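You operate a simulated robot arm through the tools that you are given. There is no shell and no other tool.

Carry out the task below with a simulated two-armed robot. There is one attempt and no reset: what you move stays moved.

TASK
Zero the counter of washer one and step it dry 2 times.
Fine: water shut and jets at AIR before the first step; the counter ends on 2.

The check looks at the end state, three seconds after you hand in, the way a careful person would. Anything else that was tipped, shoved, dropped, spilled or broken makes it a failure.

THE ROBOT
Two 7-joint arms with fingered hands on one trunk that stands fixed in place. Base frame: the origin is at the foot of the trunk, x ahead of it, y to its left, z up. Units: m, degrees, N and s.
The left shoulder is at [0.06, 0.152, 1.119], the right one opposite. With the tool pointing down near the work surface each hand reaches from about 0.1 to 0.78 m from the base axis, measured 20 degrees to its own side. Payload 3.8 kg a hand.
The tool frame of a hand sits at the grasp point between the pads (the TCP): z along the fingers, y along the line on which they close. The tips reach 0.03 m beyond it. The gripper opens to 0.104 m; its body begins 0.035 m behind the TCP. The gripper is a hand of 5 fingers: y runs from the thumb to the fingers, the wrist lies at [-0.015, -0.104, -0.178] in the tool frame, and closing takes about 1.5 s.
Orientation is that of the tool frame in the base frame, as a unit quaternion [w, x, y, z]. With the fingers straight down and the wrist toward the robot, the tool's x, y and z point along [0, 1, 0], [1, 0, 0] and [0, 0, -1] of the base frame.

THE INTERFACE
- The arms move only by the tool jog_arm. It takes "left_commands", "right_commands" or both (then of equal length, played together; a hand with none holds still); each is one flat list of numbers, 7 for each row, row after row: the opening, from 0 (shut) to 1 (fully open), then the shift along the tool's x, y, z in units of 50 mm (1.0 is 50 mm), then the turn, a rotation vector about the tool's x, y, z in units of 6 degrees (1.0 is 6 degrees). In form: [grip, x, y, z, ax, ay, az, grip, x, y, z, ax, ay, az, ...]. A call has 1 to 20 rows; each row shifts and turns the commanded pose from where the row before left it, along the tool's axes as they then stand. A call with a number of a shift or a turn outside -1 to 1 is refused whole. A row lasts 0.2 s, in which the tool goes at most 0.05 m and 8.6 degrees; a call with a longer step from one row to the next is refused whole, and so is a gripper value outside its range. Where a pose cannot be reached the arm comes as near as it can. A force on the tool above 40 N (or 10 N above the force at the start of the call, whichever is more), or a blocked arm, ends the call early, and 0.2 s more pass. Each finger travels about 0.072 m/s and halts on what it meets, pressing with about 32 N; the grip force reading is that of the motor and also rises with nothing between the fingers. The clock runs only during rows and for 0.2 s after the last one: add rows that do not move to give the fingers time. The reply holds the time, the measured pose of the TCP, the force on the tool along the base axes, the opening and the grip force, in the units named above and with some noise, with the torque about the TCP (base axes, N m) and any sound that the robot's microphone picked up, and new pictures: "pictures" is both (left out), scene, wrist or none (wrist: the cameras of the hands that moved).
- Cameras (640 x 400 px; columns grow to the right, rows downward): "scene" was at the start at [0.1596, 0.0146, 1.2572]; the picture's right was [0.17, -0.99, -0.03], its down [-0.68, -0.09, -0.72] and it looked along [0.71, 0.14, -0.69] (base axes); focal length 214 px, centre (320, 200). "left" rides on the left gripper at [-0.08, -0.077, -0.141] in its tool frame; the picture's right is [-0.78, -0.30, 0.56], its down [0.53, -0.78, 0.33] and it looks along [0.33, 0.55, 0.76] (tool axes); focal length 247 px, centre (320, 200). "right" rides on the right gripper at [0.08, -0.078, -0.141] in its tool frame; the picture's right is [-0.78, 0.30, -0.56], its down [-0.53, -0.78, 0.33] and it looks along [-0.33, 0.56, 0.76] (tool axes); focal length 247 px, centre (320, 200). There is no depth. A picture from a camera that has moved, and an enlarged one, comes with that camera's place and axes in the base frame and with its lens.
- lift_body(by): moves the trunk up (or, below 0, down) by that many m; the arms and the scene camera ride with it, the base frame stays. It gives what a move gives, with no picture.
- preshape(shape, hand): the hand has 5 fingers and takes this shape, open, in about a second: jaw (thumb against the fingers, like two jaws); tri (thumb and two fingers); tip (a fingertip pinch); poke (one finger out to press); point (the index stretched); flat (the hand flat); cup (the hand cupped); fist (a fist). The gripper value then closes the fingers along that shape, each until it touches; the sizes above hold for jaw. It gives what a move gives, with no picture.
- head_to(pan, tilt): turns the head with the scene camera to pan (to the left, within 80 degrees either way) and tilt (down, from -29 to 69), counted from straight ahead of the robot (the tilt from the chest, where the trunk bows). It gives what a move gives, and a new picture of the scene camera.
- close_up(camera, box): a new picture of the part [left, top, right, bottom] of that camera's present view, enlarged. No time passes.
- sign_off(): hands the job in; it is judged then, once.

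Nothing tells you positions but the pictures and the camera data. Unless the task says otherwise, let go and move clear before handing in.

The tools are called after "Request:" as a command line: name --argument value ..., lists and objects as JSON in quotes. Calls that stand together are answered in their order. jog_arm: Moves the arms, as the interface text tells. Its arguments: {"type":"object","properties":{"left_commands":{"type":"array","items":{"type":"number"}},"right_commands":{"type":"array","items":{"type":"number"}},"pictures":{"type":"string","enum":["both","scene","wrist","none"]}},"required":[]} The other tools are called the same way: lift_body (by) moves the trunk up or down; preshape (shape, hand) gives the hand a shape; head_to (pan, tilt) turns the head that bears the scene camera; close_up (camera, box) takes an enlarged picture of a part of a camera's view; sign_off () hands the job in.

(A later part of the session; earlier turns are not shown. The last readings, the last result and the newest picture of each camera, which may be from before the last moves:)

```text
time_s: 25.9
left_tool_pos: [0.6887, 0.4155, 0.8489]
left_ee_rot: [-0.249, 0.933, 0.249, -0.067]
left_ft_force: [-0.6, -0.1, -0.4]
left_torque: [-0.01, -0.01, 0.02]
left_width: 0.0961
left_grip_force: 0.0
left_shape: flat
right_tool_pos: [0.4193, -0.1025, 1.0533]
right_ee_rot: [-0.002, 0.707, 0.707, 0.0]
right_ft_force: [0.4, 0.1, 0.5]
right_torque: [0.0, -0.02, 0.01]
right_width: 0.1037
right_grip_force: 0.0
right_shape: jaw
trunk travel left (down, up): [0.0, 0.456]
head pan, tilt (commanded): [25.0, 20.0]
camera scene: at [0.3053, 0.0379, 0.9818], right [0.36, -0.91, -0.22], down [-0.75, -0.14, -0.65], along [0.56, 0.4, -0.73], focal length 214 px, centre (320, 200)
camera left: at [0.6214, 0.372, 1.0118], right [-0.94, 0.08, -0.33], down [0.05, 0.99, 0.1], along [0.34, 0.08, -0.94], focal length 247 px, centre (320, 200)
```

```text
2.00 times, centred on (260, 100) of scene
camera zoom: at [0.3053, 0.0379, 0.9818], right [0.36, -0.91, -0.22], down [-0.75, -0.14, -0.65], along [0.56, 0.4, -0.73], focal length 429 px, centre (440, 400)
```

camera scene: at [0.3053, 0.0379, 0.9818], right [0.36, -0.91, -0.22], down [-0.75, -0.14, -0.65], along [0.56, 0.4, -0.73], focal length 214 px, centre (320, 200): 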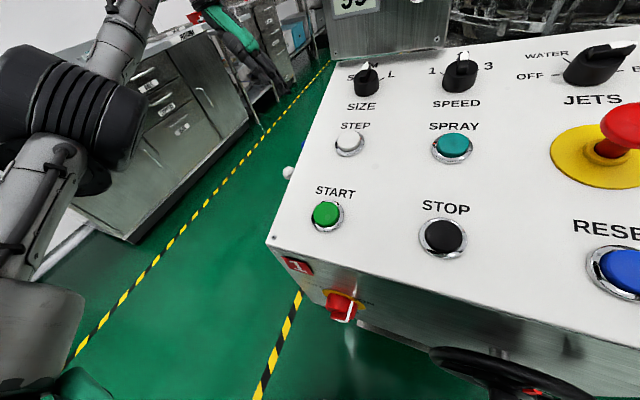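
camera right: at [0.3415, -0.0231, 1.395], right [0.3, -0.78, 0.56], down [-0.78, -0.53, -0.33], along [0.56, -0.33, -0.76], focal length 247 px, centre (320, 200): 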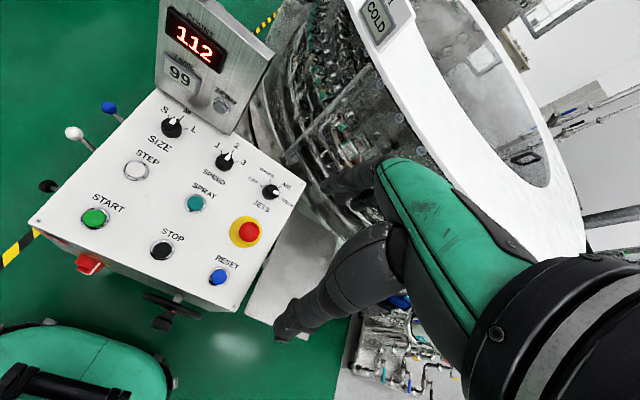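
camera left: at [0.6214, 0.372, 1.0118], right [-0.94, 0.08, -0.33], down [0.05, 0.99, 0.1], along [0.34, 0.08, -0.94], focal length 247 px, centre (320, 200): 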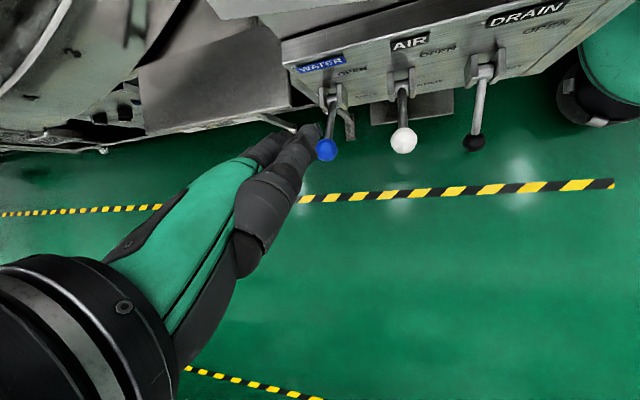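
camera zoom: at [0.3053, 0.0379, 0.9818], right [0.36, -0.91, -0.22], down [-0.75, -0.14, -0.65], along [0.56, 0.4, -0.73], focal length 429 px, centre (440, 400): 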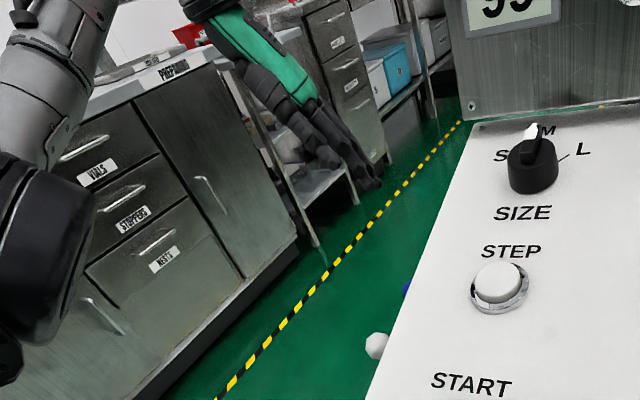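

The middle fingertip is over the blue lever at about [0.735, 0.31, 0.80], and the white lever is well clear. I'll come down to just above the blue rod and check.

Request:
jog_arm --left_commands '[1, 0, 0.345, 0.602, 0, 0, 0, 1, 0, 0.345, 0.602, 0, 0, 0, 1, 0, 0.345, 0.602, 0, 0, 0, 1, 0, 0.29, 0.5, 0, 0, 0]' --pictures "both"

Request:
close_up --camera "left" --box '[220, 40, 500, 220]'

Request:
close_up --camera "scene" --box '[200, 60, 340, 200]'

```text
time_s: 26.9
left_tool_pos: [0.6881, 0.4158, 0.7192]
left_ee_rot: [-0.249, 0.933, 0.252, -0.066]
left_ft_force: [0.4, 0.6, 0.8]
left_torque: [-0.01, -0.07, 0.11]
left_width: 0.0961
left_grip_force: 0.0
left_shape: flat
right_tool_pos: [0.4195, -0.1002, 1.0536]
right_ee_rot: [0.0, 0.707, 0.707, 0.0]
right_ft_force: [0.0, 0.0, 0.3]
right_torque: [0.02, 0.0, 0.0]
right_width: 0.1038
right_grip_force: 0.1
right_shape: jaw
trunk travel left (down, up): [0.0, 0.456]
head pan, tilt (commanded): [25.0, 20.0]
camera scene: at [0.305, 0.0394, 0.9819], right [0.36, -0.91, -0.22], down [-0.75, -0.14, -0.65], along [0.56, 0.4, -0.73], focal length 214 px, centre (320, 200)
camera left: at [0.62, 0.3707, 0.8808], right [-0.94, 0.07, -0.34], down [0.04, 0.99, 0.1], along [0.34, 0.08, -0.94], focal length 247 px, centre (320, 200)
```

scene: 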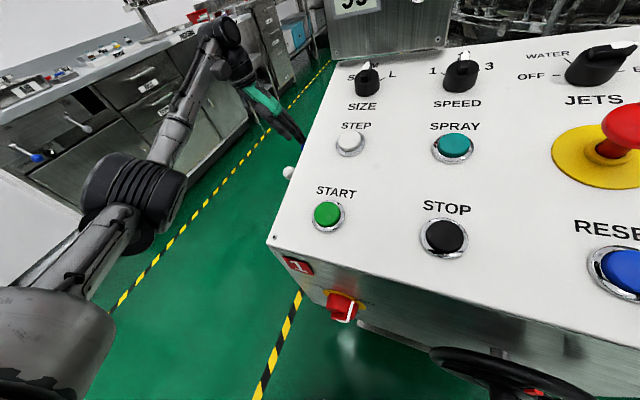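
left: 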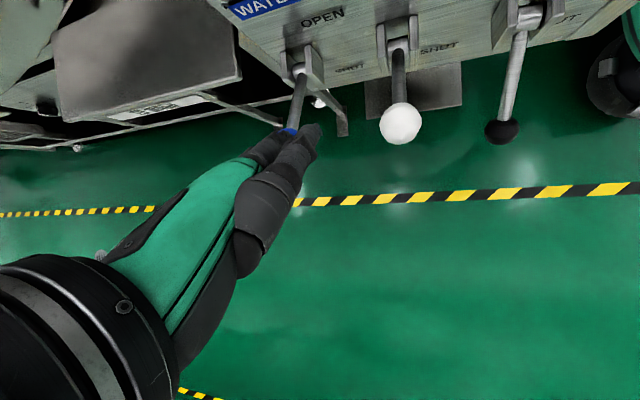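

```text
2.22 times, centred on (360, 130) of left
camera zoom: at [0.62, 0.3707, 0.8808], right [-0.94, 0.07, -0.34], down [0.04, 0.99, 0.1], along [0.34, 0.08, -0.94], focal length 549 px, centre (231, 356)
```

zoom: 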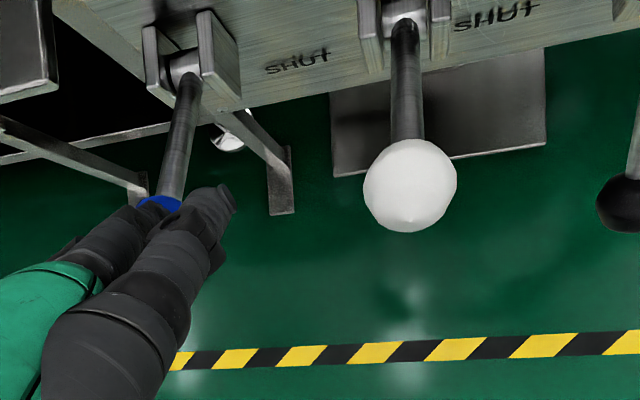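

```text
2.86 times, centred on (270, 130) of scene
camera zoom: at [0.305, 0.0394, 0.9819], right [0.36, -0.91, -0.22], down [-0.75, -0.14, -0.65], along [0.56, 0.4, -0.73], focal length 613 px, centre (463, 400)
```

zoom: 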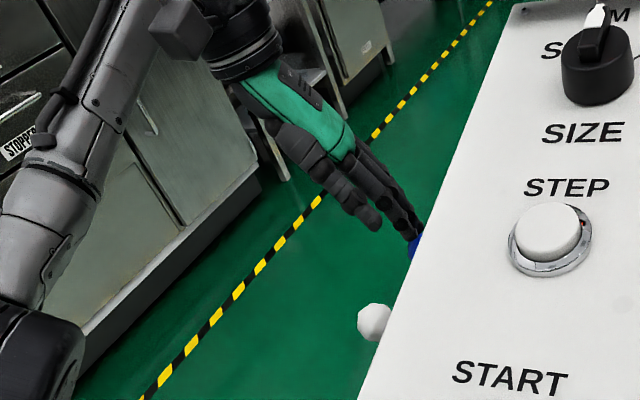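

The fingertips are right at the top of the blue ball. I'll move in about 12 mm so they press on the rod rather than the ball's outer side, then push down part of the way and check.

Request:
jog_arm --left_commands '[1, -0.12, 0.18, -0.1, 0, 0, 0, 1, 0, 0.179, 0.312, 0, 0, 0, 1, 0, 0.179, 0.312, 0, 0, 0, 1, 0, 0.179, 0.312, 0, 0, 0]' --pictures "both"

Request:
close_up --camera "left" --box '[220, 40, 500, 220]'

Request:
close_up --camera "scene" --box '[200, 60, 340, 200]'

```text
time_s: 27.9
left_tool_pos: [0.6878, 0.404, 0.6629]
left_ee_rot: [-0.249, 0.933, 0.25, -0.066]
left_ft_force: [0.5, -1.1, 0.4]
left_torque: [-0.05, -0.05, 0.0]
left_width: 0.096
left_grip_force: 0.0
left_shape: flat
right_tool_pos: [0.42, -0.1017, 1.0518]
right_ee_rot: [-0.001, 0.707, 0.707, 0.0]
right_ft_force: [0.8, -0.2, 0.1]
right_torque: [-0.02, 0.01, 0.02]
right_width: 0.1039
right_grip_force: 0.0
right_shape: jaw
trunk travel left (down, up): [0.0, 0.456]
head pan, tilt (commanded): [25.0, 20.0]
camera scene: at [0.3051, 0.0391, 0.9818], right [0.36, -0.91, -0.22], down [-0.75, -0.14, -0.65], along [0.56, 0.4, -0.73], focal length 214 px, centre (320, 200)
camera left: at [0.6195, 0.3601, 0.8261], right [-0.94, 0.07, -0.34], down [0.04, 0.99, 0.1], along [0.34, 0.08, -0.94], focal length 247 px, centre (320, 200)
```

scene: 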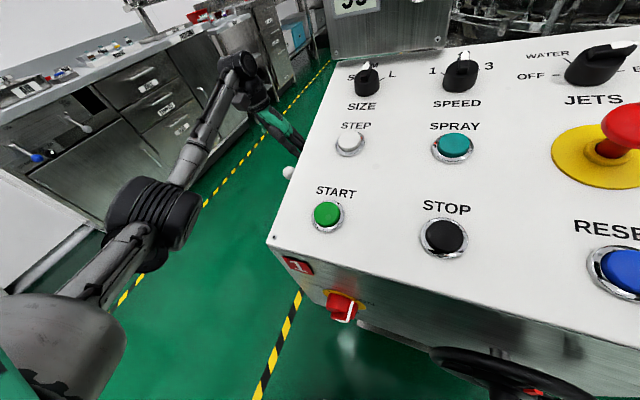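
left: 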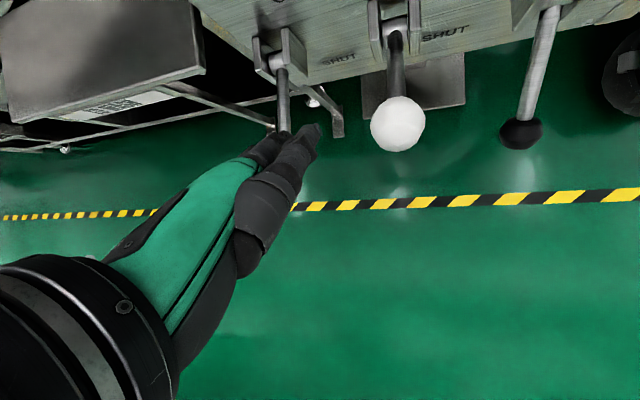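

```text
2.22 times, centred on (360, 130) of left
camera zoom: at [0.6195, 0.3601, 0.8261], right [-0.94, 0.07, -0.34], down [0.04, 0.99, 0.1], along [0.34, 0.08, -0.94], focal length 549 px, centre (231, 356)
```

zoom: 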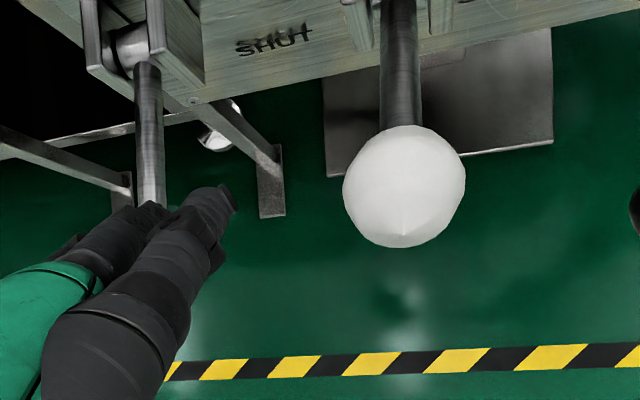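

```text
2.86 times, centred on (270, 130) of scene
camera zoom: at [0.3051, 0.0391, 0.9818], right [0.36, -0.91, -0.22], down [-0.75, -0.14, -0.65], along [0.56, 0.4, -0.73], focal length 613 px, centre (463, 400)
```

zoom: 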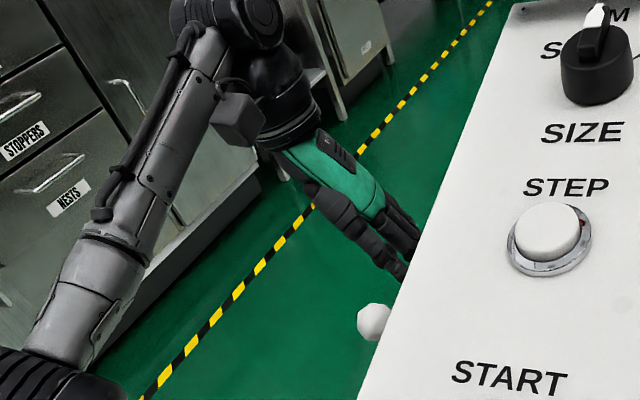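

The blue lever has swung down to about horizontal with very little force. I'll keep pushing down.

Request:
jog_arm --left_commands '[1, 0, 0.179, 0.312, 0, 0, 0, 1, 0, 0.179, 0.312, 0, 0, 0, 1, 0, 0.179, 0.312, 0, 0, 0]' --pictures "wrist"

Request:
close_up --camera "left" --box '[220, 40, 500, 220]'

```text
time_s: 28.7
left_tool_pos: [0.6862, 0.4021, 0.611]
left_ee_rot: [-0.248, 0.934, 0.249, -0.066]
left_ft_force: [1.5, -2.5, 1.1]
left_torque: [-0.2, -0.16, -0.05]
left_width: 0.096
left_grip_force: 0.0
left_shape: flat
right_tool_pos: [0.419, -0.1011, 1.0544]
right_ee_rot: [0.0, 0.707, 0.707, 0.0]
right_ft_force: [-0.6, 0.2, -0.2]
right_torque: [0.02, 0.01, 0.0]
right_width: 0.1038
right_grip_force: 0.0
right_shape: jaw
trunk travel left (down, up): [0.0, 0.456]
head pan, tilt (commanded): [25.0, 20.0]
camera left: at [0.6181, 0.3598, 0.7731], right [-0.94, 0.07, -0.34], down [0.04, 0.99, 0.1], along [0.34, 0.08, -0.94], focal length 247 px, centre (320, 200)
```

left: 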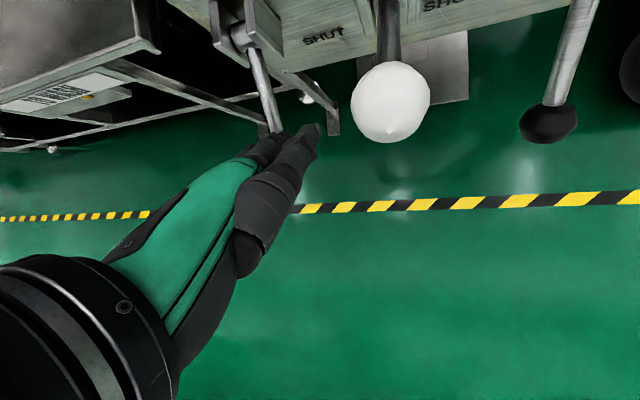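

```text
2.22 times, centred on (360, 130) of left
camera zoom: at [0.6181, 0.3598, 0.7731], right [-0.94, 0.07, -0.34], down [0.04, 0.99, 0.1], along [0.34, 0.08, -0.94], focal length 549 px, centre (231, 356)
```

zoom: 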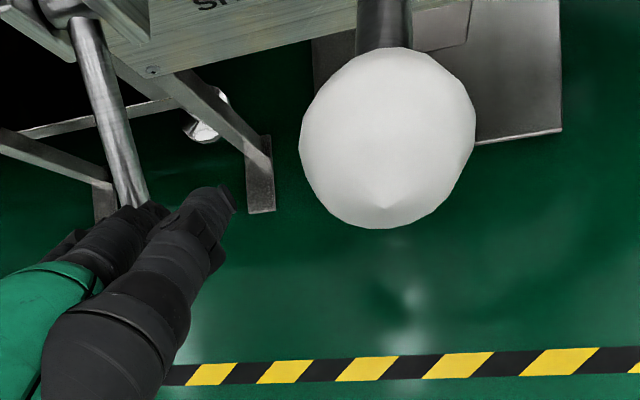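

Request:
jog_arm --left_commands '[1, 0, 0.139, 0.242, 0, 0, 0, 1, 0, 0.139, 0.242, 0, 0, 0]' --pictures "wrist"

Request:
close_up --camera "left" --box '[180, 0, 460, 180]'

```text
time_s: 29.3
left_tool_pos: [0.6864, 0.4022, 0.5847]
left_ee_rot: [-0.246, 0.934, 0.25, -0.064]
left_ft_force: [1.1, -3.6, 9.5]
left_torque: [-0.95, -0.58, -0.14]
left_width: 0.0002
left_grip_force: 0.0
left_shape: flat
right_tool_pos: [0.4174, -0.1017, 1.0542]
right_ee_rot: [0.001, 0.707, 0.707, 0.001]
right_ft_force: [0.4, 0.6, 1.0]
right_torque: [0.0, 0.02, 0.02]
right_width: 0.1036
right_grip_force: 0.0
right_shape: jaw
trunk travel left (down, up): [0.0, 0.456]
head pan, tilt (commanded): [25.0, 20.0]
camera left: at [0.6178, 0.3594, 0.7463], right [-0.94, 0.07, -0.34], down [0.04, 0.99, 0.1], along [0.35, 0.08, -0.94], focal length 247 px, centre (320, 200)
```

left: 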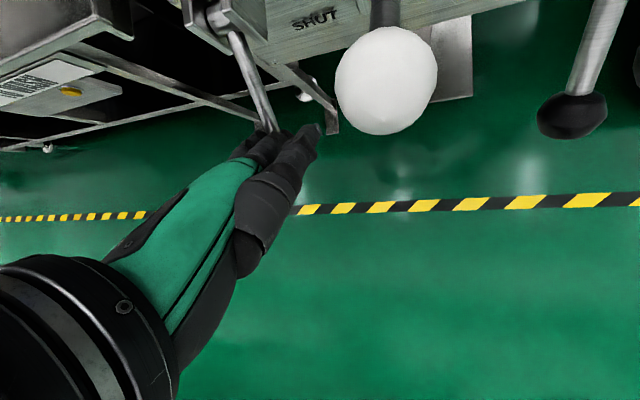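

```text
2.22 times, centred on (320, 90) of left
camera zoom: at [0.6178, 0.3594, 0.7463], right [-0.94, 0.07, -0.34], down [0.04, 0.99, 0.1], along [0.35, 0.08, -0.94], focal length 549 px, centre (320, 444)
```

zoom: 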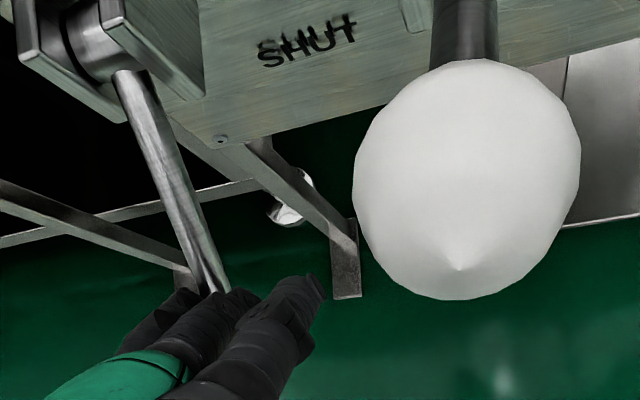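

The force rose to about 9.5 N, which suggests the lever is at its lower stop. I'll lift straight off and check its position against the black lever.

Request:
jog_arm --left_commands '[1, 0, -0.2, -0.35, 0, 0, 0, 1, 0, -0.4, -0.69, 0, 0, 0, 1, 0, -0.4, -0.69, 0, 0, 0, 1, 0, -0.4, -0.69, 0, 0, 0, 1, 0, -0.4, -0.69, 0, 0, 0, 1, 0, -0.4, -0.69, 0, 0, 0, 1, 0, -0.4, -0.69, 0, 0, 0]' --pictures "both"

Request:
close_up --camera "left" --box '[220, 40, 500, 220]'

```text
time_s: 30.9
left_tool_pos: [0.6875, 0.4035, 0.8443]
left_ee_rot: [-0.249, 0.933, 0.25, -0.067]
left_ft_force: [0.1, -0.6, 0.6]
left_torque: [-0.01, 0.0, 0.01]
left_width: 0.0
left_grip_force: 0.1
left_shape: flat
right_tool_pos: [0.4172, -0.1017, 1.054]
right_ee_rot: [0.0, 0.707, 0.707, 0.001]
right_ft_force: [-0.4, 0.6, 0.0]
right_torque: [0.0, -0.01, -0.01]
right_width: 0.1037
right_grip_force: 0.0
right_shape: jaw
trunk travel left (down, up): [0.0, 0.456]
head pan, tilt (commanded): [25.0, 20.0]
camera scene: at [0.3041, 0.0385, 0.9824], right [0.36, -0.91, -0.22], down [-0.75, -0.14, -0.65], along [0.56, 0.4, -0.73], focal length 214 px, centre (320, 200)
camera left: at [0.6186, 0.3603, 1.0051], right [-0.94, 0.07, -0.34], down [0.04, 0.99, 0.1], along [0.34, 0.08, -0.94], focal length 247 px, centre (320, 200)
```

scene: 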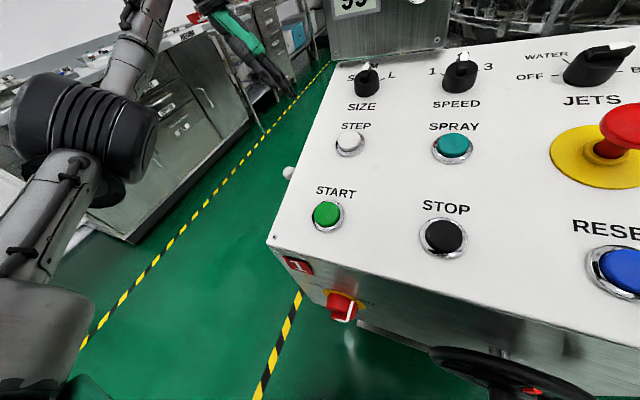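
left: 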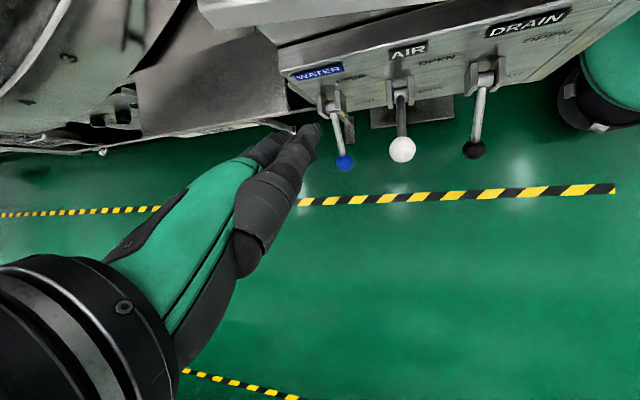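

```text
2.22 times, centred on (360, 130) of left
camera zoom: at [0.6186, 0.3603, 1.0051], right [-0.94, 0.07, -0.34], down [0.04, 0.99, 0.1], along [0.34, 0.08, -0.94], focal length 549 px, centre (231, 356)
```

zoom: 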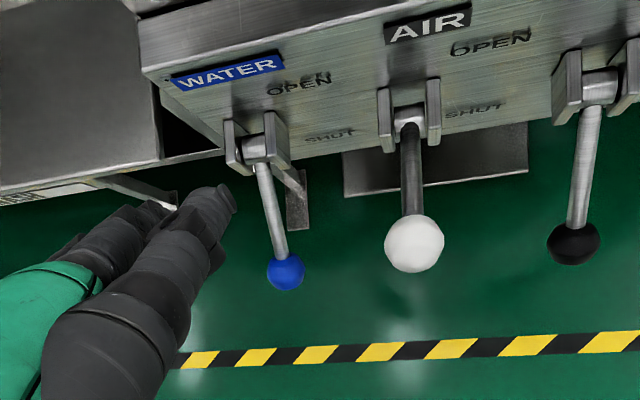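

WATER is now down at SHUT, at the same height as the black lever, and AIR stays up. I'll pull the left hand back clear of the levers and raise the trunk again for the panel work.

Request:
jog_arm --left_commands '[1, -0.66, -0.397, 0.23, 0, 0, 0, 1, -0.66, -0.397, 0.23, 0, 0, 0, 1, -0.66, -0.397, 0.23, 0, 0, 0, 1, -0.66, -0.397, 0.23, 0, 0, 0, 1, -0.66, -0.397, 0.23, 0, 0, 0, 1, -0.66, -0.397, 0.23, 0, 0, 0]' --pictures "none"

Request:
lift_body --by 0.2

Request:
preshape --shape "poke" --hand "left"

Request:
head_to --pan 0 --tilt 40

```text
time_s: 32.3
left_tool_pos: [0.4447, 0.4244, 0.8429]
left_ee_rot: [-0.248, 0.933, 0.251, -0.066]
left_ft_force: [-0.8, 0.3, 0.5]
left_torque: [-0.01, -0.01, 0.0]
left_width: 0.0003
left_grip_force: 0.1
left_shape: flat
right_tool_pos: [0.4174, -0.0996, 1.0541]
right_ee_rot: [0.0, 0.707, 0.707, 0.0]
right_ft_force: [-0.1, 0.2, 0.5]
right_torque: [-0.01, -0.02, -0.01]
right_width: 0.1035
right_grip_force: 0.1
right_shape: jaw
trunk travel left (down, up): [0.0, 0.456]
head pan, tilt (commanded): [25.0, 20.0]
```

```text
time_s: 34.5
left_tool_pos: [0.4469, 0.4247, 1.0398]
left_ee_rot: [-0.249, 0.933, 0.25, -0.068]
left_ft_force: [0.1, -0.4, 0.5]
left_torque: [0.0, -0.01, 0.0]
left_width: 0.0
left_grip_force: 0.0
left_shape: flat
right_tool_pos: [0.4198, -0.1009, 1.2524]
right_ee_rot: [0.0, 0.707, 0.707, 0.0]
right_ft_force: [0.2, -0.1, -0.3]
right_torque: [0.02, 0.0, 0.03]
right_width: 0.1037
right_grip_force: 0.0
right_shape: jaw
trunk travel left (down, up): [-0.2, 0.256]
head pan, tilt (commanded): [25.0, 20.0]
```

```text
time_s: 35.4
left_tool_pos: [0.4461, 0.4248, 1.0412]
left_ee_rot: [-0.248, 0.934, 0.25, -0.067]
left_ft_force: [0.5, -0.4, 0.2]
left_torque: [0.01, 0.01, 0.03]
left_width: 0.0001
left_grip_force: 0.1
left_shape: poke
right_tool_pos: [0.4195, -0.1015, 1.2526]
right_ee_rot: [0.0, 0.707, 0.708, 0.001]
right_ft_force: [-0.2, 0.2, 0.3]
right_torque: [0.02, -0.01, 0.0]
right_width: 0.1035
right_grip_force: 0.0
right_shape: jaw
trunk travel left (down, up): [-0.2, 0.256]
head pan, tilt (commanded): [25.0, 20.0]
```

```text
time_s: 36.3
left_tool_pos: [0.4479, 0.4245, 1.0409]
left_ee_rot: [-0.248, 0.933, 0.251, -0.067]
left_ft_force: [-0.6, 0.3, 0.6]
left_torque: [0.02, 0.01, 0.0]
left_width: 0.0
left_grip_force: 0.1
left_shape: poke
right_tool_pos: [0.4191, -0.0999, 1.2535]
right_ee_rot: [0.0, 0.708, 0.707, 0.0]
right_ft_force: [0.5, 1.1, 0.1]
right_torque: [0.02, 0.0, 0.01]
right_width: 0.104
right_grip_force: 0.0
right_shape: jaw
trunk travel left (down, up): [-0.2, 0.256]
head pan, tilt (commanded): [0.0, 40.0]
camera scene: at [0.1558, -0.0003, 1.2486], right [0.0, -1.0, 0.0], down [-0.76, 0.0, -0.64], along [0.64, 0.0, -0.76], focal length 214 px, centre (320, 200)
```

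scene: 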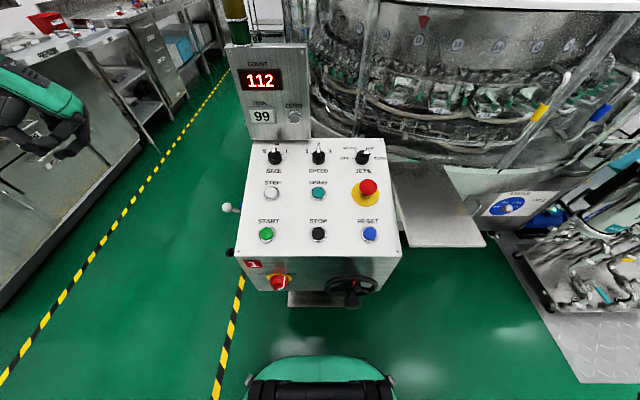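

Request:
close_up --camera "scene" --box '[330, 130, 410, 210]'

Request:
close_up --camera "scene" --box '[220, 40, 340, 160]'

Request:
close_up --camera "scene" --box '[230, 130, 400, 250]'

```text
5.00 times, centred on (370, 170) of scene
camera zoom: at [0.1558, -0.0003, 1.2486], right [0.0, -1.0, 0.0], down [-0.76, 0.0, -0.64], along [0.64, 0.0, -0.76], focal length 1072 px, centre (70, 350)
```

zoom: 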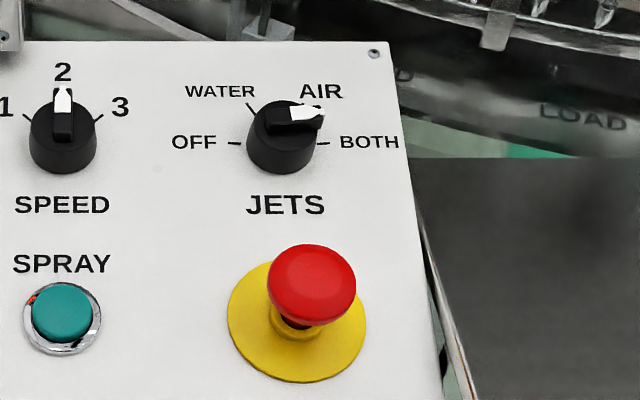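

```text
3.33 times, centred on (280, 100) of scene
camera zoom: at [0.1558, -0.0003, 1.2486], right [0.0, -1.0, 0.0], down [-0.76, 0.0, -0.64], along [0.64, 0.0, -0.76], focal length 715 px, centre (453, 533)
```

zoom: 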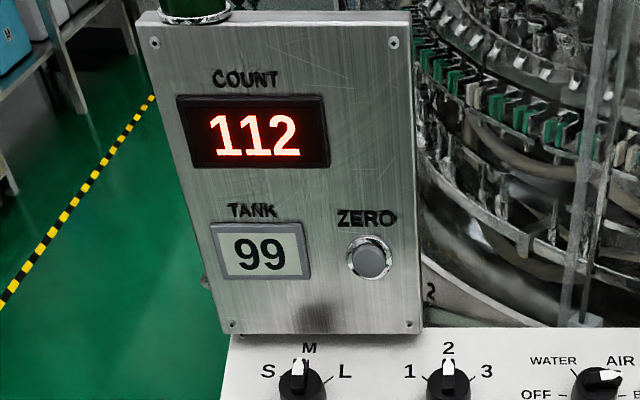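

```text
3.33 times, centred on (315, 190) of scene
camera zoom: at [0.1558, -0.0003, 1.2486], right [0.0, -1.0, 0.0], down [-0.76, 0.0, -0.64], along [0.64, 0.0, -0.76], focal length 715 px, centre (337, 233)
```

zoom: 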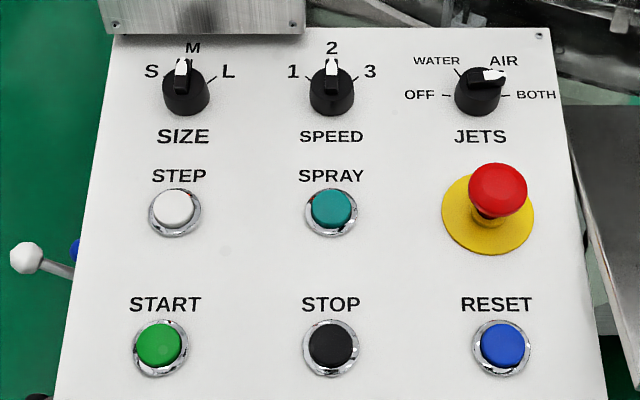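

The view from straight ahead confirms JETS is at BOTH. To get accurate positions for the knob and buttons, I'll raise the trunk for a second viewpoint.

Request:
lift_body --by 0.25

Request:
head_to --pan 0 --tilt 55

Request:
close_up --camera "scene" --box '[230, 40, 410, 160]'

```text
time_s: 38.9
left_tool_pos: [0.4455, 0.4237, 1.2913]
left_ee_rot: [-0.249, 0.933, 0.251, -0.067]
left_ft_force: [-0.6, 0.4, 0.0]
left_torque: [-0.04, 0.01, 0.01]
left_width: 0.0003
left_grip_force: 0.1
left_shape: poke
right_tool_pos: [0.4189, -0.1014, 1.5031]
right_ee_rot: [0.0, 0.707, 0.707, -0.001]
right_ft_force: [-0.2, -0.7, -0.4]
right_torque: [0.0, 0.0, -0.02]
right_width: 0.1036
right_grip_force: 0.0
right_shape: jaw
trunk travel left (down, up): [-0.45, 0.006]
head pan, tilt (commanded): [0.0, 40.0]
```

```text
time_s: 39.6
left_tool_pos: [0.4463, 0.4242, 1.2916]
left_ee_rot: [-0.248, 0.934, 0.25, -0.067]
left_ft_force: [0.5, 0.1, 0.4]
left_torque: [-0.02, -0.01, 0.0]
left_width: 0.0003
left_grip_force: 0.0
left_shape: poke
right_tool_pos: [0.4183, -0.101, 1.5045]
right_ee_rot: [0.001, 0.707, 0.707, -0.001]
right_ft_force: [-0.3, -0.3, -0.6]
right_torque: [-0.02, -0.01, -0.03]
right_width: 0.1038
right_grip_force: 0.2
right_shape: jaw
trunk travel left (down, up): [-0.45, 0.006]
head pan, tilt (commanded): [0.0, 55.0]
camera scene: at [0.0701, -0.0003, 1.5034], right [0.0, -1.0, 0.0], down [-0.82, 0.0, -0.57], along [0.57, 0.0, -0.82], focal length 214 px, centre (320, 200)
```

scene: 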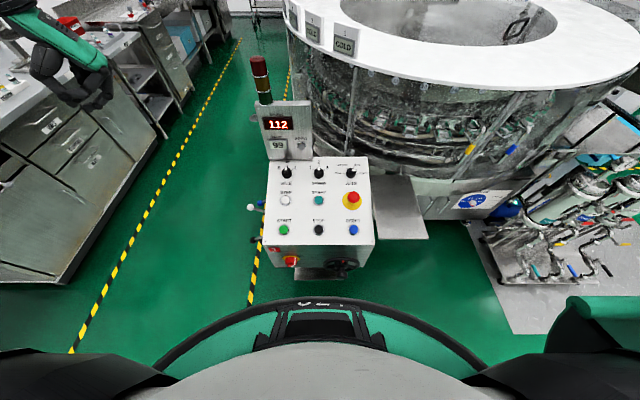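

```text
3.33 times, centred on (320, 100) of scene
camera zoom: at [0.0701, -0.0003, 1.5034], right [0.0, -1.0, 0.0], down [-0.82, 0.0, -0.57], along [0.57, 0.0, -0.82], focal length 715 px, centre (320, 533)
```

zoom: 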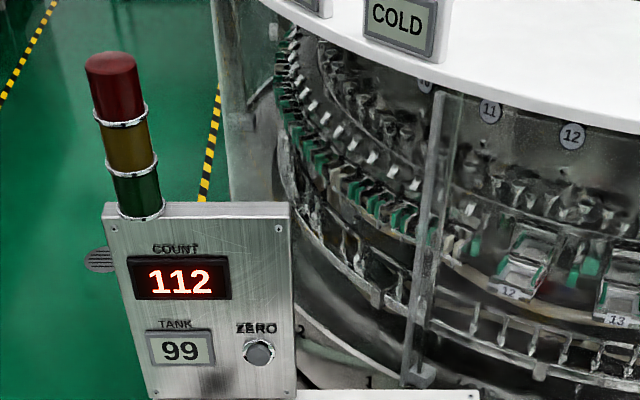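

Request:
close_up --camera "scene" --box '[260, 140, 380, 260]'

Request:
close_up --camera "scene" --box '[250, 95, 330, 165]'

Request:
close_up --camera "scene" --box '[325, 150, 385, 215]'

```text
3.33 times, centred on (320, 200) of scene
camera zoom: at [0.0701, -0.0003, 1.5034], right [0.0, -1.0, 0.0], down [-0.82, 0.0, -0.57], along [0.57, 0.0, -0.82], focal length 715 px, centre (320, 200)
```

zoom: 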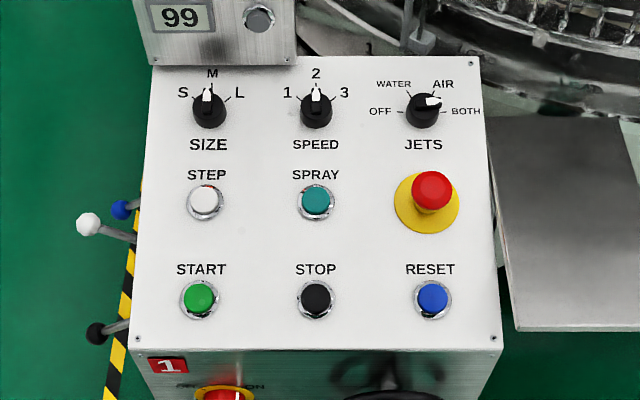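

```text
5.71 times, centred on (290, 130) of scene
camera zoom: at [0.0701, -0.0003, 1.5034], right [0.0, -1.0, 0.0], down [-0.82, 0.0, -0.57], along [0.57, 0.0, -0.82], focal length 1226 px, centre (491, 600)
```

zoom: 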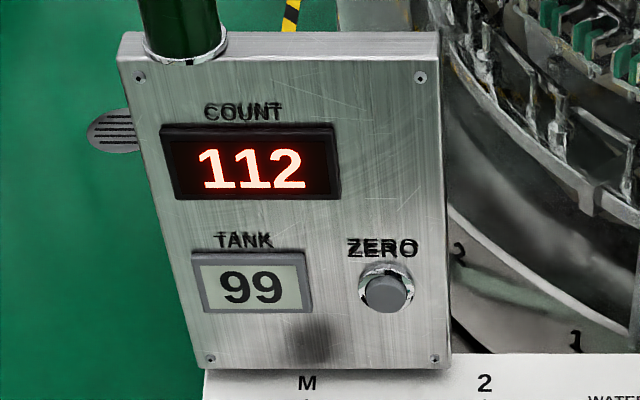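

```text
6.15 times, centred on (355, 182) of scene
camera zoom: at [0.0701, -0.0003, 1.5034], right [0.0, -1.0, 0.0], down [-0.82, 0.0, -0.57], along [0.57, 0.0, -0.82], focal length 1320 px, centre (105, 308)
```

zoom: 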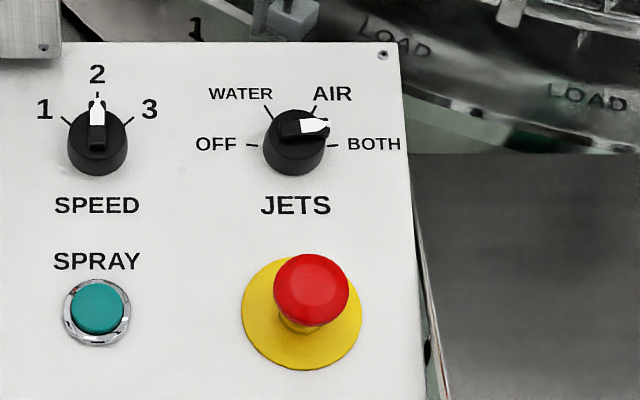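

From the two straight-on views, the JETS knob base is near [0.678, −0.129, 0.82], STEP near [0.566, 0.139, 0.797], and the panel slopes about 15.6°. I'll lower the trunk back and set the right hand to the three-finger shape to grip the knob.

Request:
lift_body --by -0.25

Request:
preshape --shape "tri" --hand "right"

Request:
head_to --pan 0 --tilt 30

Request:
jog_arm --right_commands '[1, 0, 0.7, 0.6, -0.89, 0, 0, 1, 0, 0.7, 0.6, -0.89, 0, 0, 1, 0, 0.7, 0.6, -0.89, 0, 0, 1, 0, 0, 0, 0, 0, 0]' --pictures "both"

```text
time_s: 42.2
left_tool_pos: [0.4455, 0.4251, 1.0413]
left_ee_rot: [-0.248, 0.933, 0.25, -0.067]
left_ft_force: [0.5, -0.2, 0.9]
left_torque: [-0.02, -0.01, -0.03]
left_width: 0.0
left_grip_force: 0.0
left_shape: poke
right_tool_pos: [0.418, -0.1017, 1.2543]
right_ee_rot: [0.0, 0.707, 0.707, -0.001]
right_ft_force: [-0.9, 0.6, -0.2]
right_torque: [0.02, -0.02, -0.01]
right_width: 0.1038
right_grip_force: 0.2
right_shape: jaw
trunk travel left (down, up): [-0.2, 0.256]
head pan, tilt (commanded): [0.0, 55.0]
```

```text
time_s: 43.1
left_tool_pos: [0.4469, 0.4244, 1.0409]
left_ee_rot: [-0.249, 0.933, 0.25, -0.067]
left_ft_force: [-0.8, 0.2, -0.5]
left_torque: [-0.01, 0.01, -0.02]
left_width: 0.0
left_grip_force: 0.0
left_shape: poke
right_tool_pos: [0.4178, -0.1002, 1.2534]
right_ee_rot: [0.0, 0.707, 0.708, 0.0]
right_ft_force: [-0.8, 1.2, -0.1]
right_torque: [-0.03, -0.03, 0.01]
right_width: 0.1037
right_grip_force: 0.0
right_shape: tri
trunk travel left (down, up): [-0.2, 0.256]
head pan, tilt (commanded): [0.0, 55.0]
```

```text
time_s: 44.0
left_tool_pos: [0.4468, 0.4247, 1.0416]
left_ee_rot: [-0.248, 0.934, 0.25, -0.066]
left_ft_force: [0.4, -0.6, 0.0]
left_torque: [-0.01, 0.01, 0.03]
left_width: 0.0001
left_grip_force: 0.1
left_shape: poke
right_tool_pos: [0.4177, -0.1009, 1.2525]
right_ee_rot: [0.0, 0.708, 0.706, 0.0]
right_ft_force: [-0.4, -0.3, -0.3]
right_torque: [-0.01, -0.01, 0.0]
right_width: 0.1036
right_grip_force: 0.2
right_shape: tri
trunk travel left (down, up): [-0.2, 0.256]
head pan, tilt (commanded): [0.0, 30.0]
camera scene: at [0.1637, -0.0003, 1.2627], right [0.0, -1.0, 0.0], down [-0.64, 0.0, -0.77], along [0.77, 0.0, -0.64], focal length 214 px, centre (320, 200)
```

scene: 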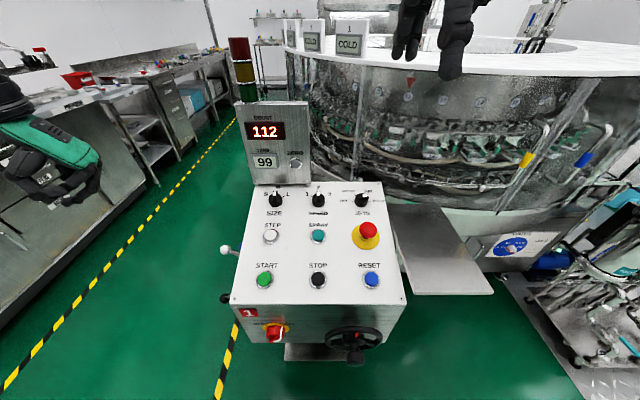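

```text
time_s: 45.0
left_tool_pos: [0.4455, 0.4251, 1.0414]
left_ee_rot: [-0.249, 0.933, 0.25, -0.067]
left_ft_force: [0.5, 0.1, 0.7]
left_torque: [0.0, -0.02, 0.01]
left_width: 0.0
left_grip_force: 0.0
left_shape: poke
right_tool_pos: [0.5319, -0.1001, 1.1744]
right_ee_rot: [0.099, 0.7, 0.7, 0.099]
right_ft_force: [-0.3, -1.3, 0.0]
right_torque: [-0.02, -0.02, 0.03]
right_width: 0.1037
right_grip_force: 0.0
right_shape: tri
trunk travel left (down, up): [-0.2, 0.256]
head pan, tilt (commanded): [0.0, 30.0]
camera scene: at [0.1633, -0.0003, 1.2629], right [0.0, -1.0, 0.0], down [-0.64, 0.0, -0.77], along [0.77, 0.0, -0.64], focal length 214 px, centre (320, 200)
camera right: at [0.4175, -0.0199, 1.2883], right [0.13, -0.78, 0.62], down [-0.65, -0.54, -0.53], along [0.75, -0.33, -0.58], focal length 247 px, centre (320, 200)
```

scene: 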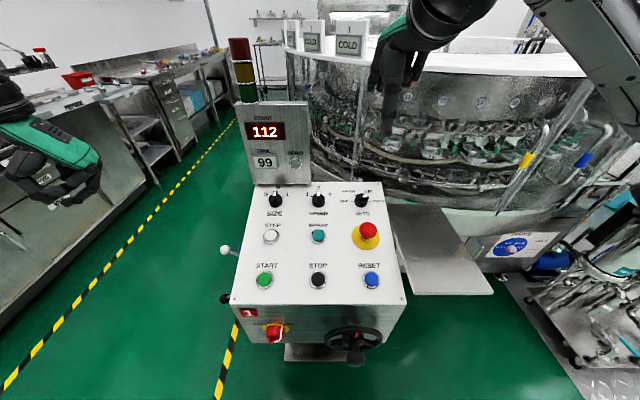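
right: 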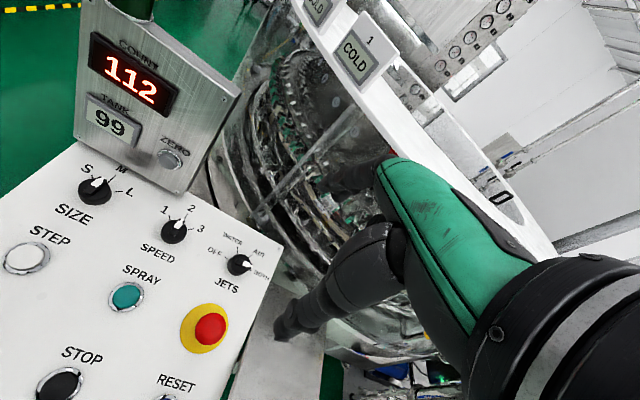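

Request:
jog_arm --right_commands '[0.8, -0.097, 0.14, 0.88, 0, 0, 0, 0.8, -0.097, 0.14, 0.88, 0, 0, 0, 0.8, -0.097, 0.14, 0.88, 0, 0, 0, 0.8, -0.097, 0.14, 0.88, 0, 0, 0, 0.8, -0.097, 0.14, 0.88, 0, 0, 0, 0.8, -0.097, 0.14, 0.88, 0, 0, 0]' --pictures "both"

Request:
close_up --camera "scene" --box '[300, 120, 440, 260]'

Request:
close_up --camera "right" --box '[180, 160, 420, 360]'

```text
time_s: 46.4
left_tool_pos: [0.4468, 0.4248, 1.0408]
left_ee_rot: [-0.249, 0.933, 0.25, -0.067]
left_ft_force: [0.1, 0.2, -0.1]
left_torque: [0.0, 0.0, 0.02]
left_width: 0.0001
left_grip_force: 0.0
left_shape: poke
right_tool_pos: [0.6452, -0.1314, 0.9309]
right_ee_rot: [0.1, 0.701, 0.699, 0.097]
right_ft_force: [-0.4, 0.5, 0.2]
right_torque: [0.01, 0.01, 0.04]
right_width: 0.0836
right_grip_force: 0.2
right_shape: tri
trunk travel left (down, up): [-0.2, 0.256]
head pan, tilt (commanded): [0.0, 30.0]
camera scene: at [0.1645, -0.0003, 1.2626], right [0.0, -1.0, 0.0], down [-0.64, 0.0, -0.77], along [0.77, 0.0, -0.64], focal length 214 px, centre (320, 200)
camera right: at [0.5315, -0.0516, 1.0451], right [0.13, -0.78, 0.62], down [-0.65, -0.54, -0.53], along [0.74, -0.33, -0.58], focal length 247 px, centre (320, 200)
```

scene: 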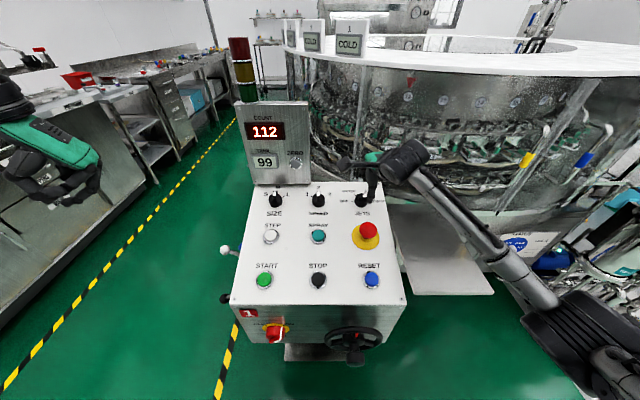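
right: 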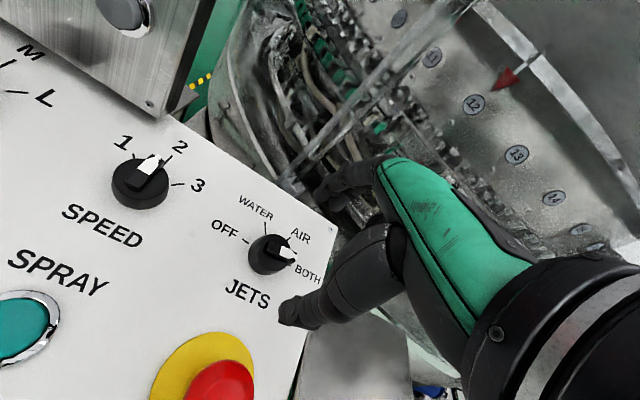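

```text
2.86 times, centred on (370, 190) of scene
camera zoom: at [0.1645, -0.0003, 1.2626], right [0.0, -1.0, 0.0], down [-0.64, 0.0, -0.77], along [0.77, 0.0, -0.64], focal length 613 px, centre (177, 229)
```

zoom: 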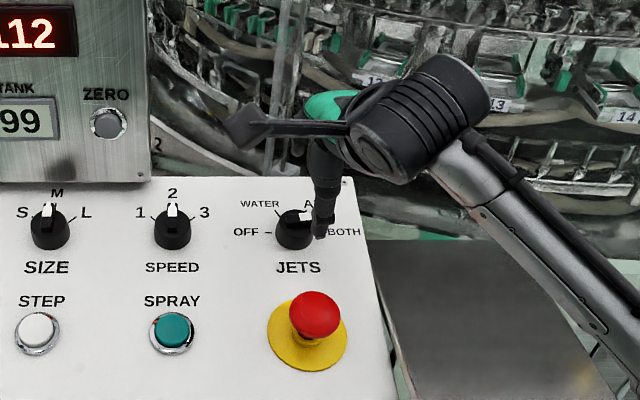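

```text
2.00 times, centred on (300, 260) of right
camera zoom: at [0.5315, -0.0516, 1.0451], right [0.13, -0.78, 0.62], down [-0.65, -0.54, -0.53], along [0.74, -0.33, -0.58], focal length 494 px, centre (360, 80)
```

zoom: 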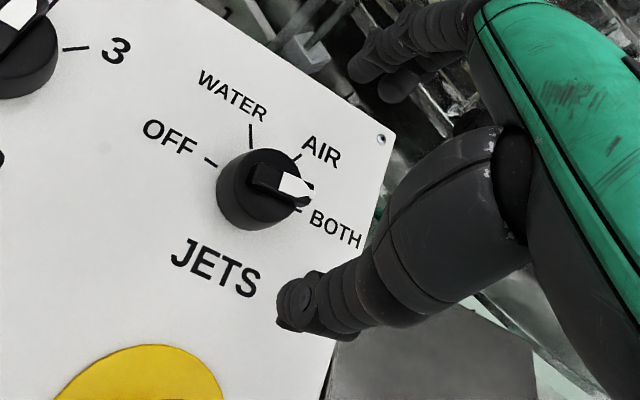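

The tool axis lines up with the JETS knob apart from roughly 8 mm, with the thumb on the near side and the fingers on the far side. I'll correct that and come down around the knob.

Request:
jog_arm --right_commands '[0.8, 0, 0.08, 0.6, 0, 0, 0, 0.8, 0, 0.08, 0.6, 0, 0, 0]' --pictures "both"

Request:
close_up --camera "right" --box '[180, 140, 420, 340]'

Request:
close_up --camera "scene" --box '[330, 140, 420, 240]'

```text
time_s: 47.0
left_tool_pos: [0.4479, 0.4244, 1.0413]
left_ee_rot: [-0.248, 0.933, 0.25, -0.068]
left_ft_force: [-0.7, 0.4, 0.6]
left_torque: [0.01, -0.01, -0.05]
left_width: 0.0
left_grip_force: 0.1
left_shape: poke
right_tool_pos: [0.6687, -0.1307, 0.8761]
right_ee_rot: [0.099, 0.7, 0.7, 0.098]
right_ft_force: [0.4, 0.8, 0.6]
right_torque: [0.01, 0.0, 0.02]
right_width: 0.0832
right_grip_force: 0.0
right_shape: tri
trunk travel left (down, up): [-0.2, 0.256]
head pan, tilt (commanded): [0.0, 30.0]
camera scene: at [0.1643, -0.0001, 1.2626], right [0.0, -1.0, 0.0], down [-0.64, 0.0, -0.77], along [0.77, 0.0, -0.64], focal length 214 px, centre (320, 200)
camera right: at [0.5554, -0.0499, 0.9905], right [0.13, -0.78, 0.62], down [-0.66, -0.54, -0.53], along [0.74, -0.33, -0.58], focal length 247 px, centre (320, 200)
```

scene: 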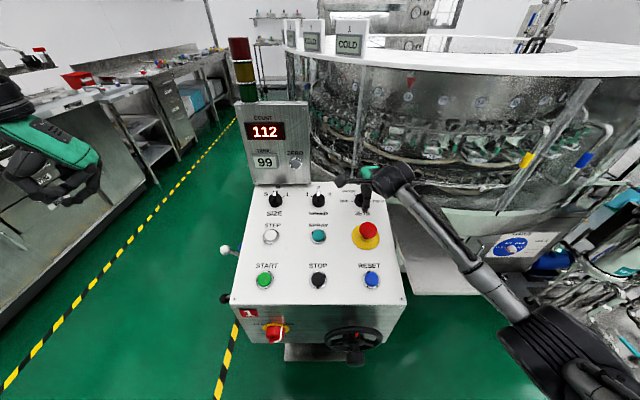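
right: 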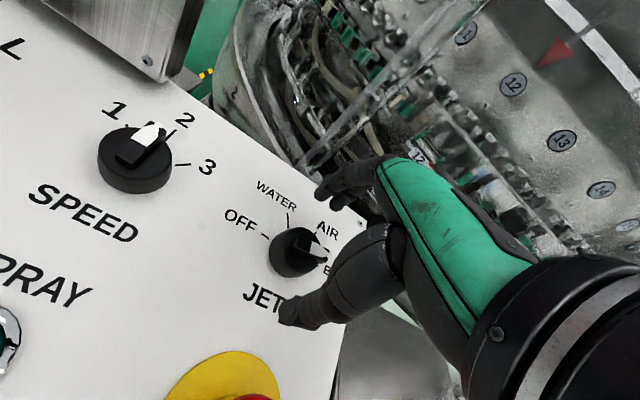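

```text
2.00 times, centred on (300, 240) of right
camera zoom: at [0.5554, -0.0499, 0.9905], right [0.13, -0.78, 0.62], down [-0.66, -0.54, -0.53], along [0.74, -0.33, -0.58], focal length 494 px, centre (360, 120)
```

zoom: 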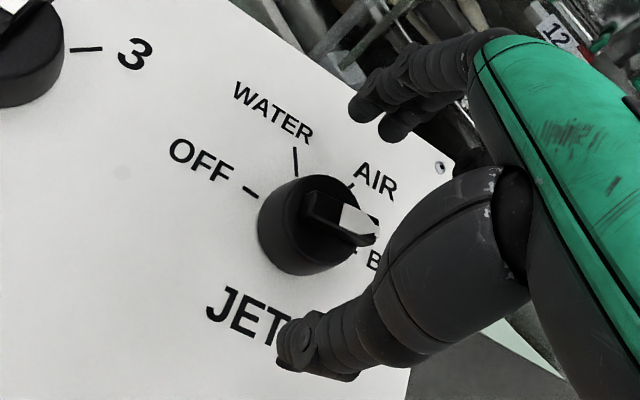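

```text
4.00 times, centred on (375, 190) of scene
camera zoom: at [0.1643, -0.0001, 1.2626], right [0.0, -1.0, 0.0], down [-0.64, 0.0, -0.77], along [0.77, 0.0, -0.64], focal length 858 px, centre (100, 240)
```

zoom: 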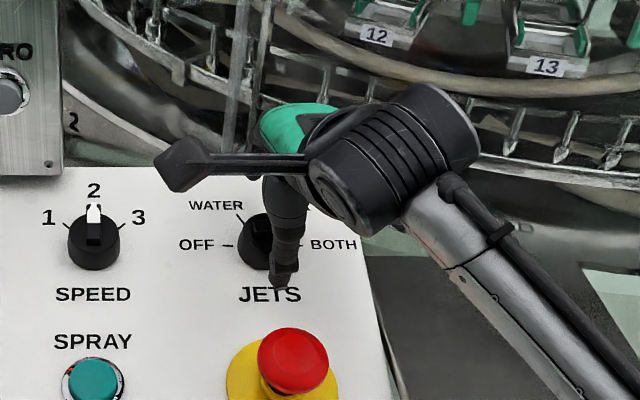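

The knob sits centred between the thumb and fingers, and the panel is about 60 mm from the TCP. I'll go down another 15 mm and close on the knob.

Request:
jog_arm --right_commands '[0.8, 0, 0.04, 0.3, 0, 0, 0, 0.6, 0, 0, 0, 0, 0, 0, 0.4, 0, 0, 0, 0, 0, 0, 0.2, 0, 0, 0, 0, 0, 0, 0, 0, 0, 0, 0, 0, 0, 0, 0, 0, 0, 0, 0, 0, 0, 0, 0, 0, 0, 0]' --pictures "both"

Request:
close_up --camera "right" --box '[180, 140, 420, 340]'

```text
refused: commands must hold 7 numbers for each row
```

```text
2.00 times, centred on (300, 240) of right
camera zoom: at [0.5554, -0.0499, 0.9905], right [0.13, -0.78, 0.62], down [-0.66, -0.54, -0.53], along [0.74, -0.33, -0.58], focal length 494 px, centre (360, 120)
```

zoom: 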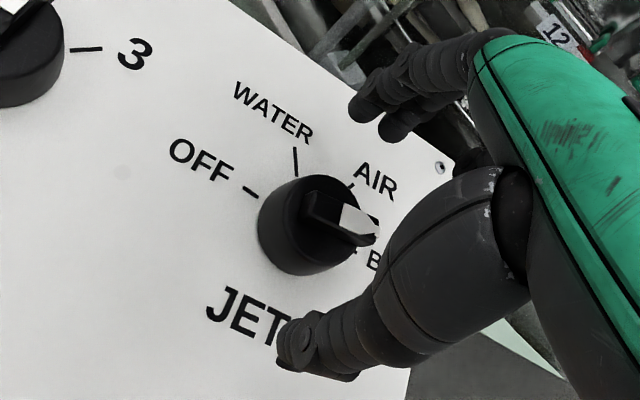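

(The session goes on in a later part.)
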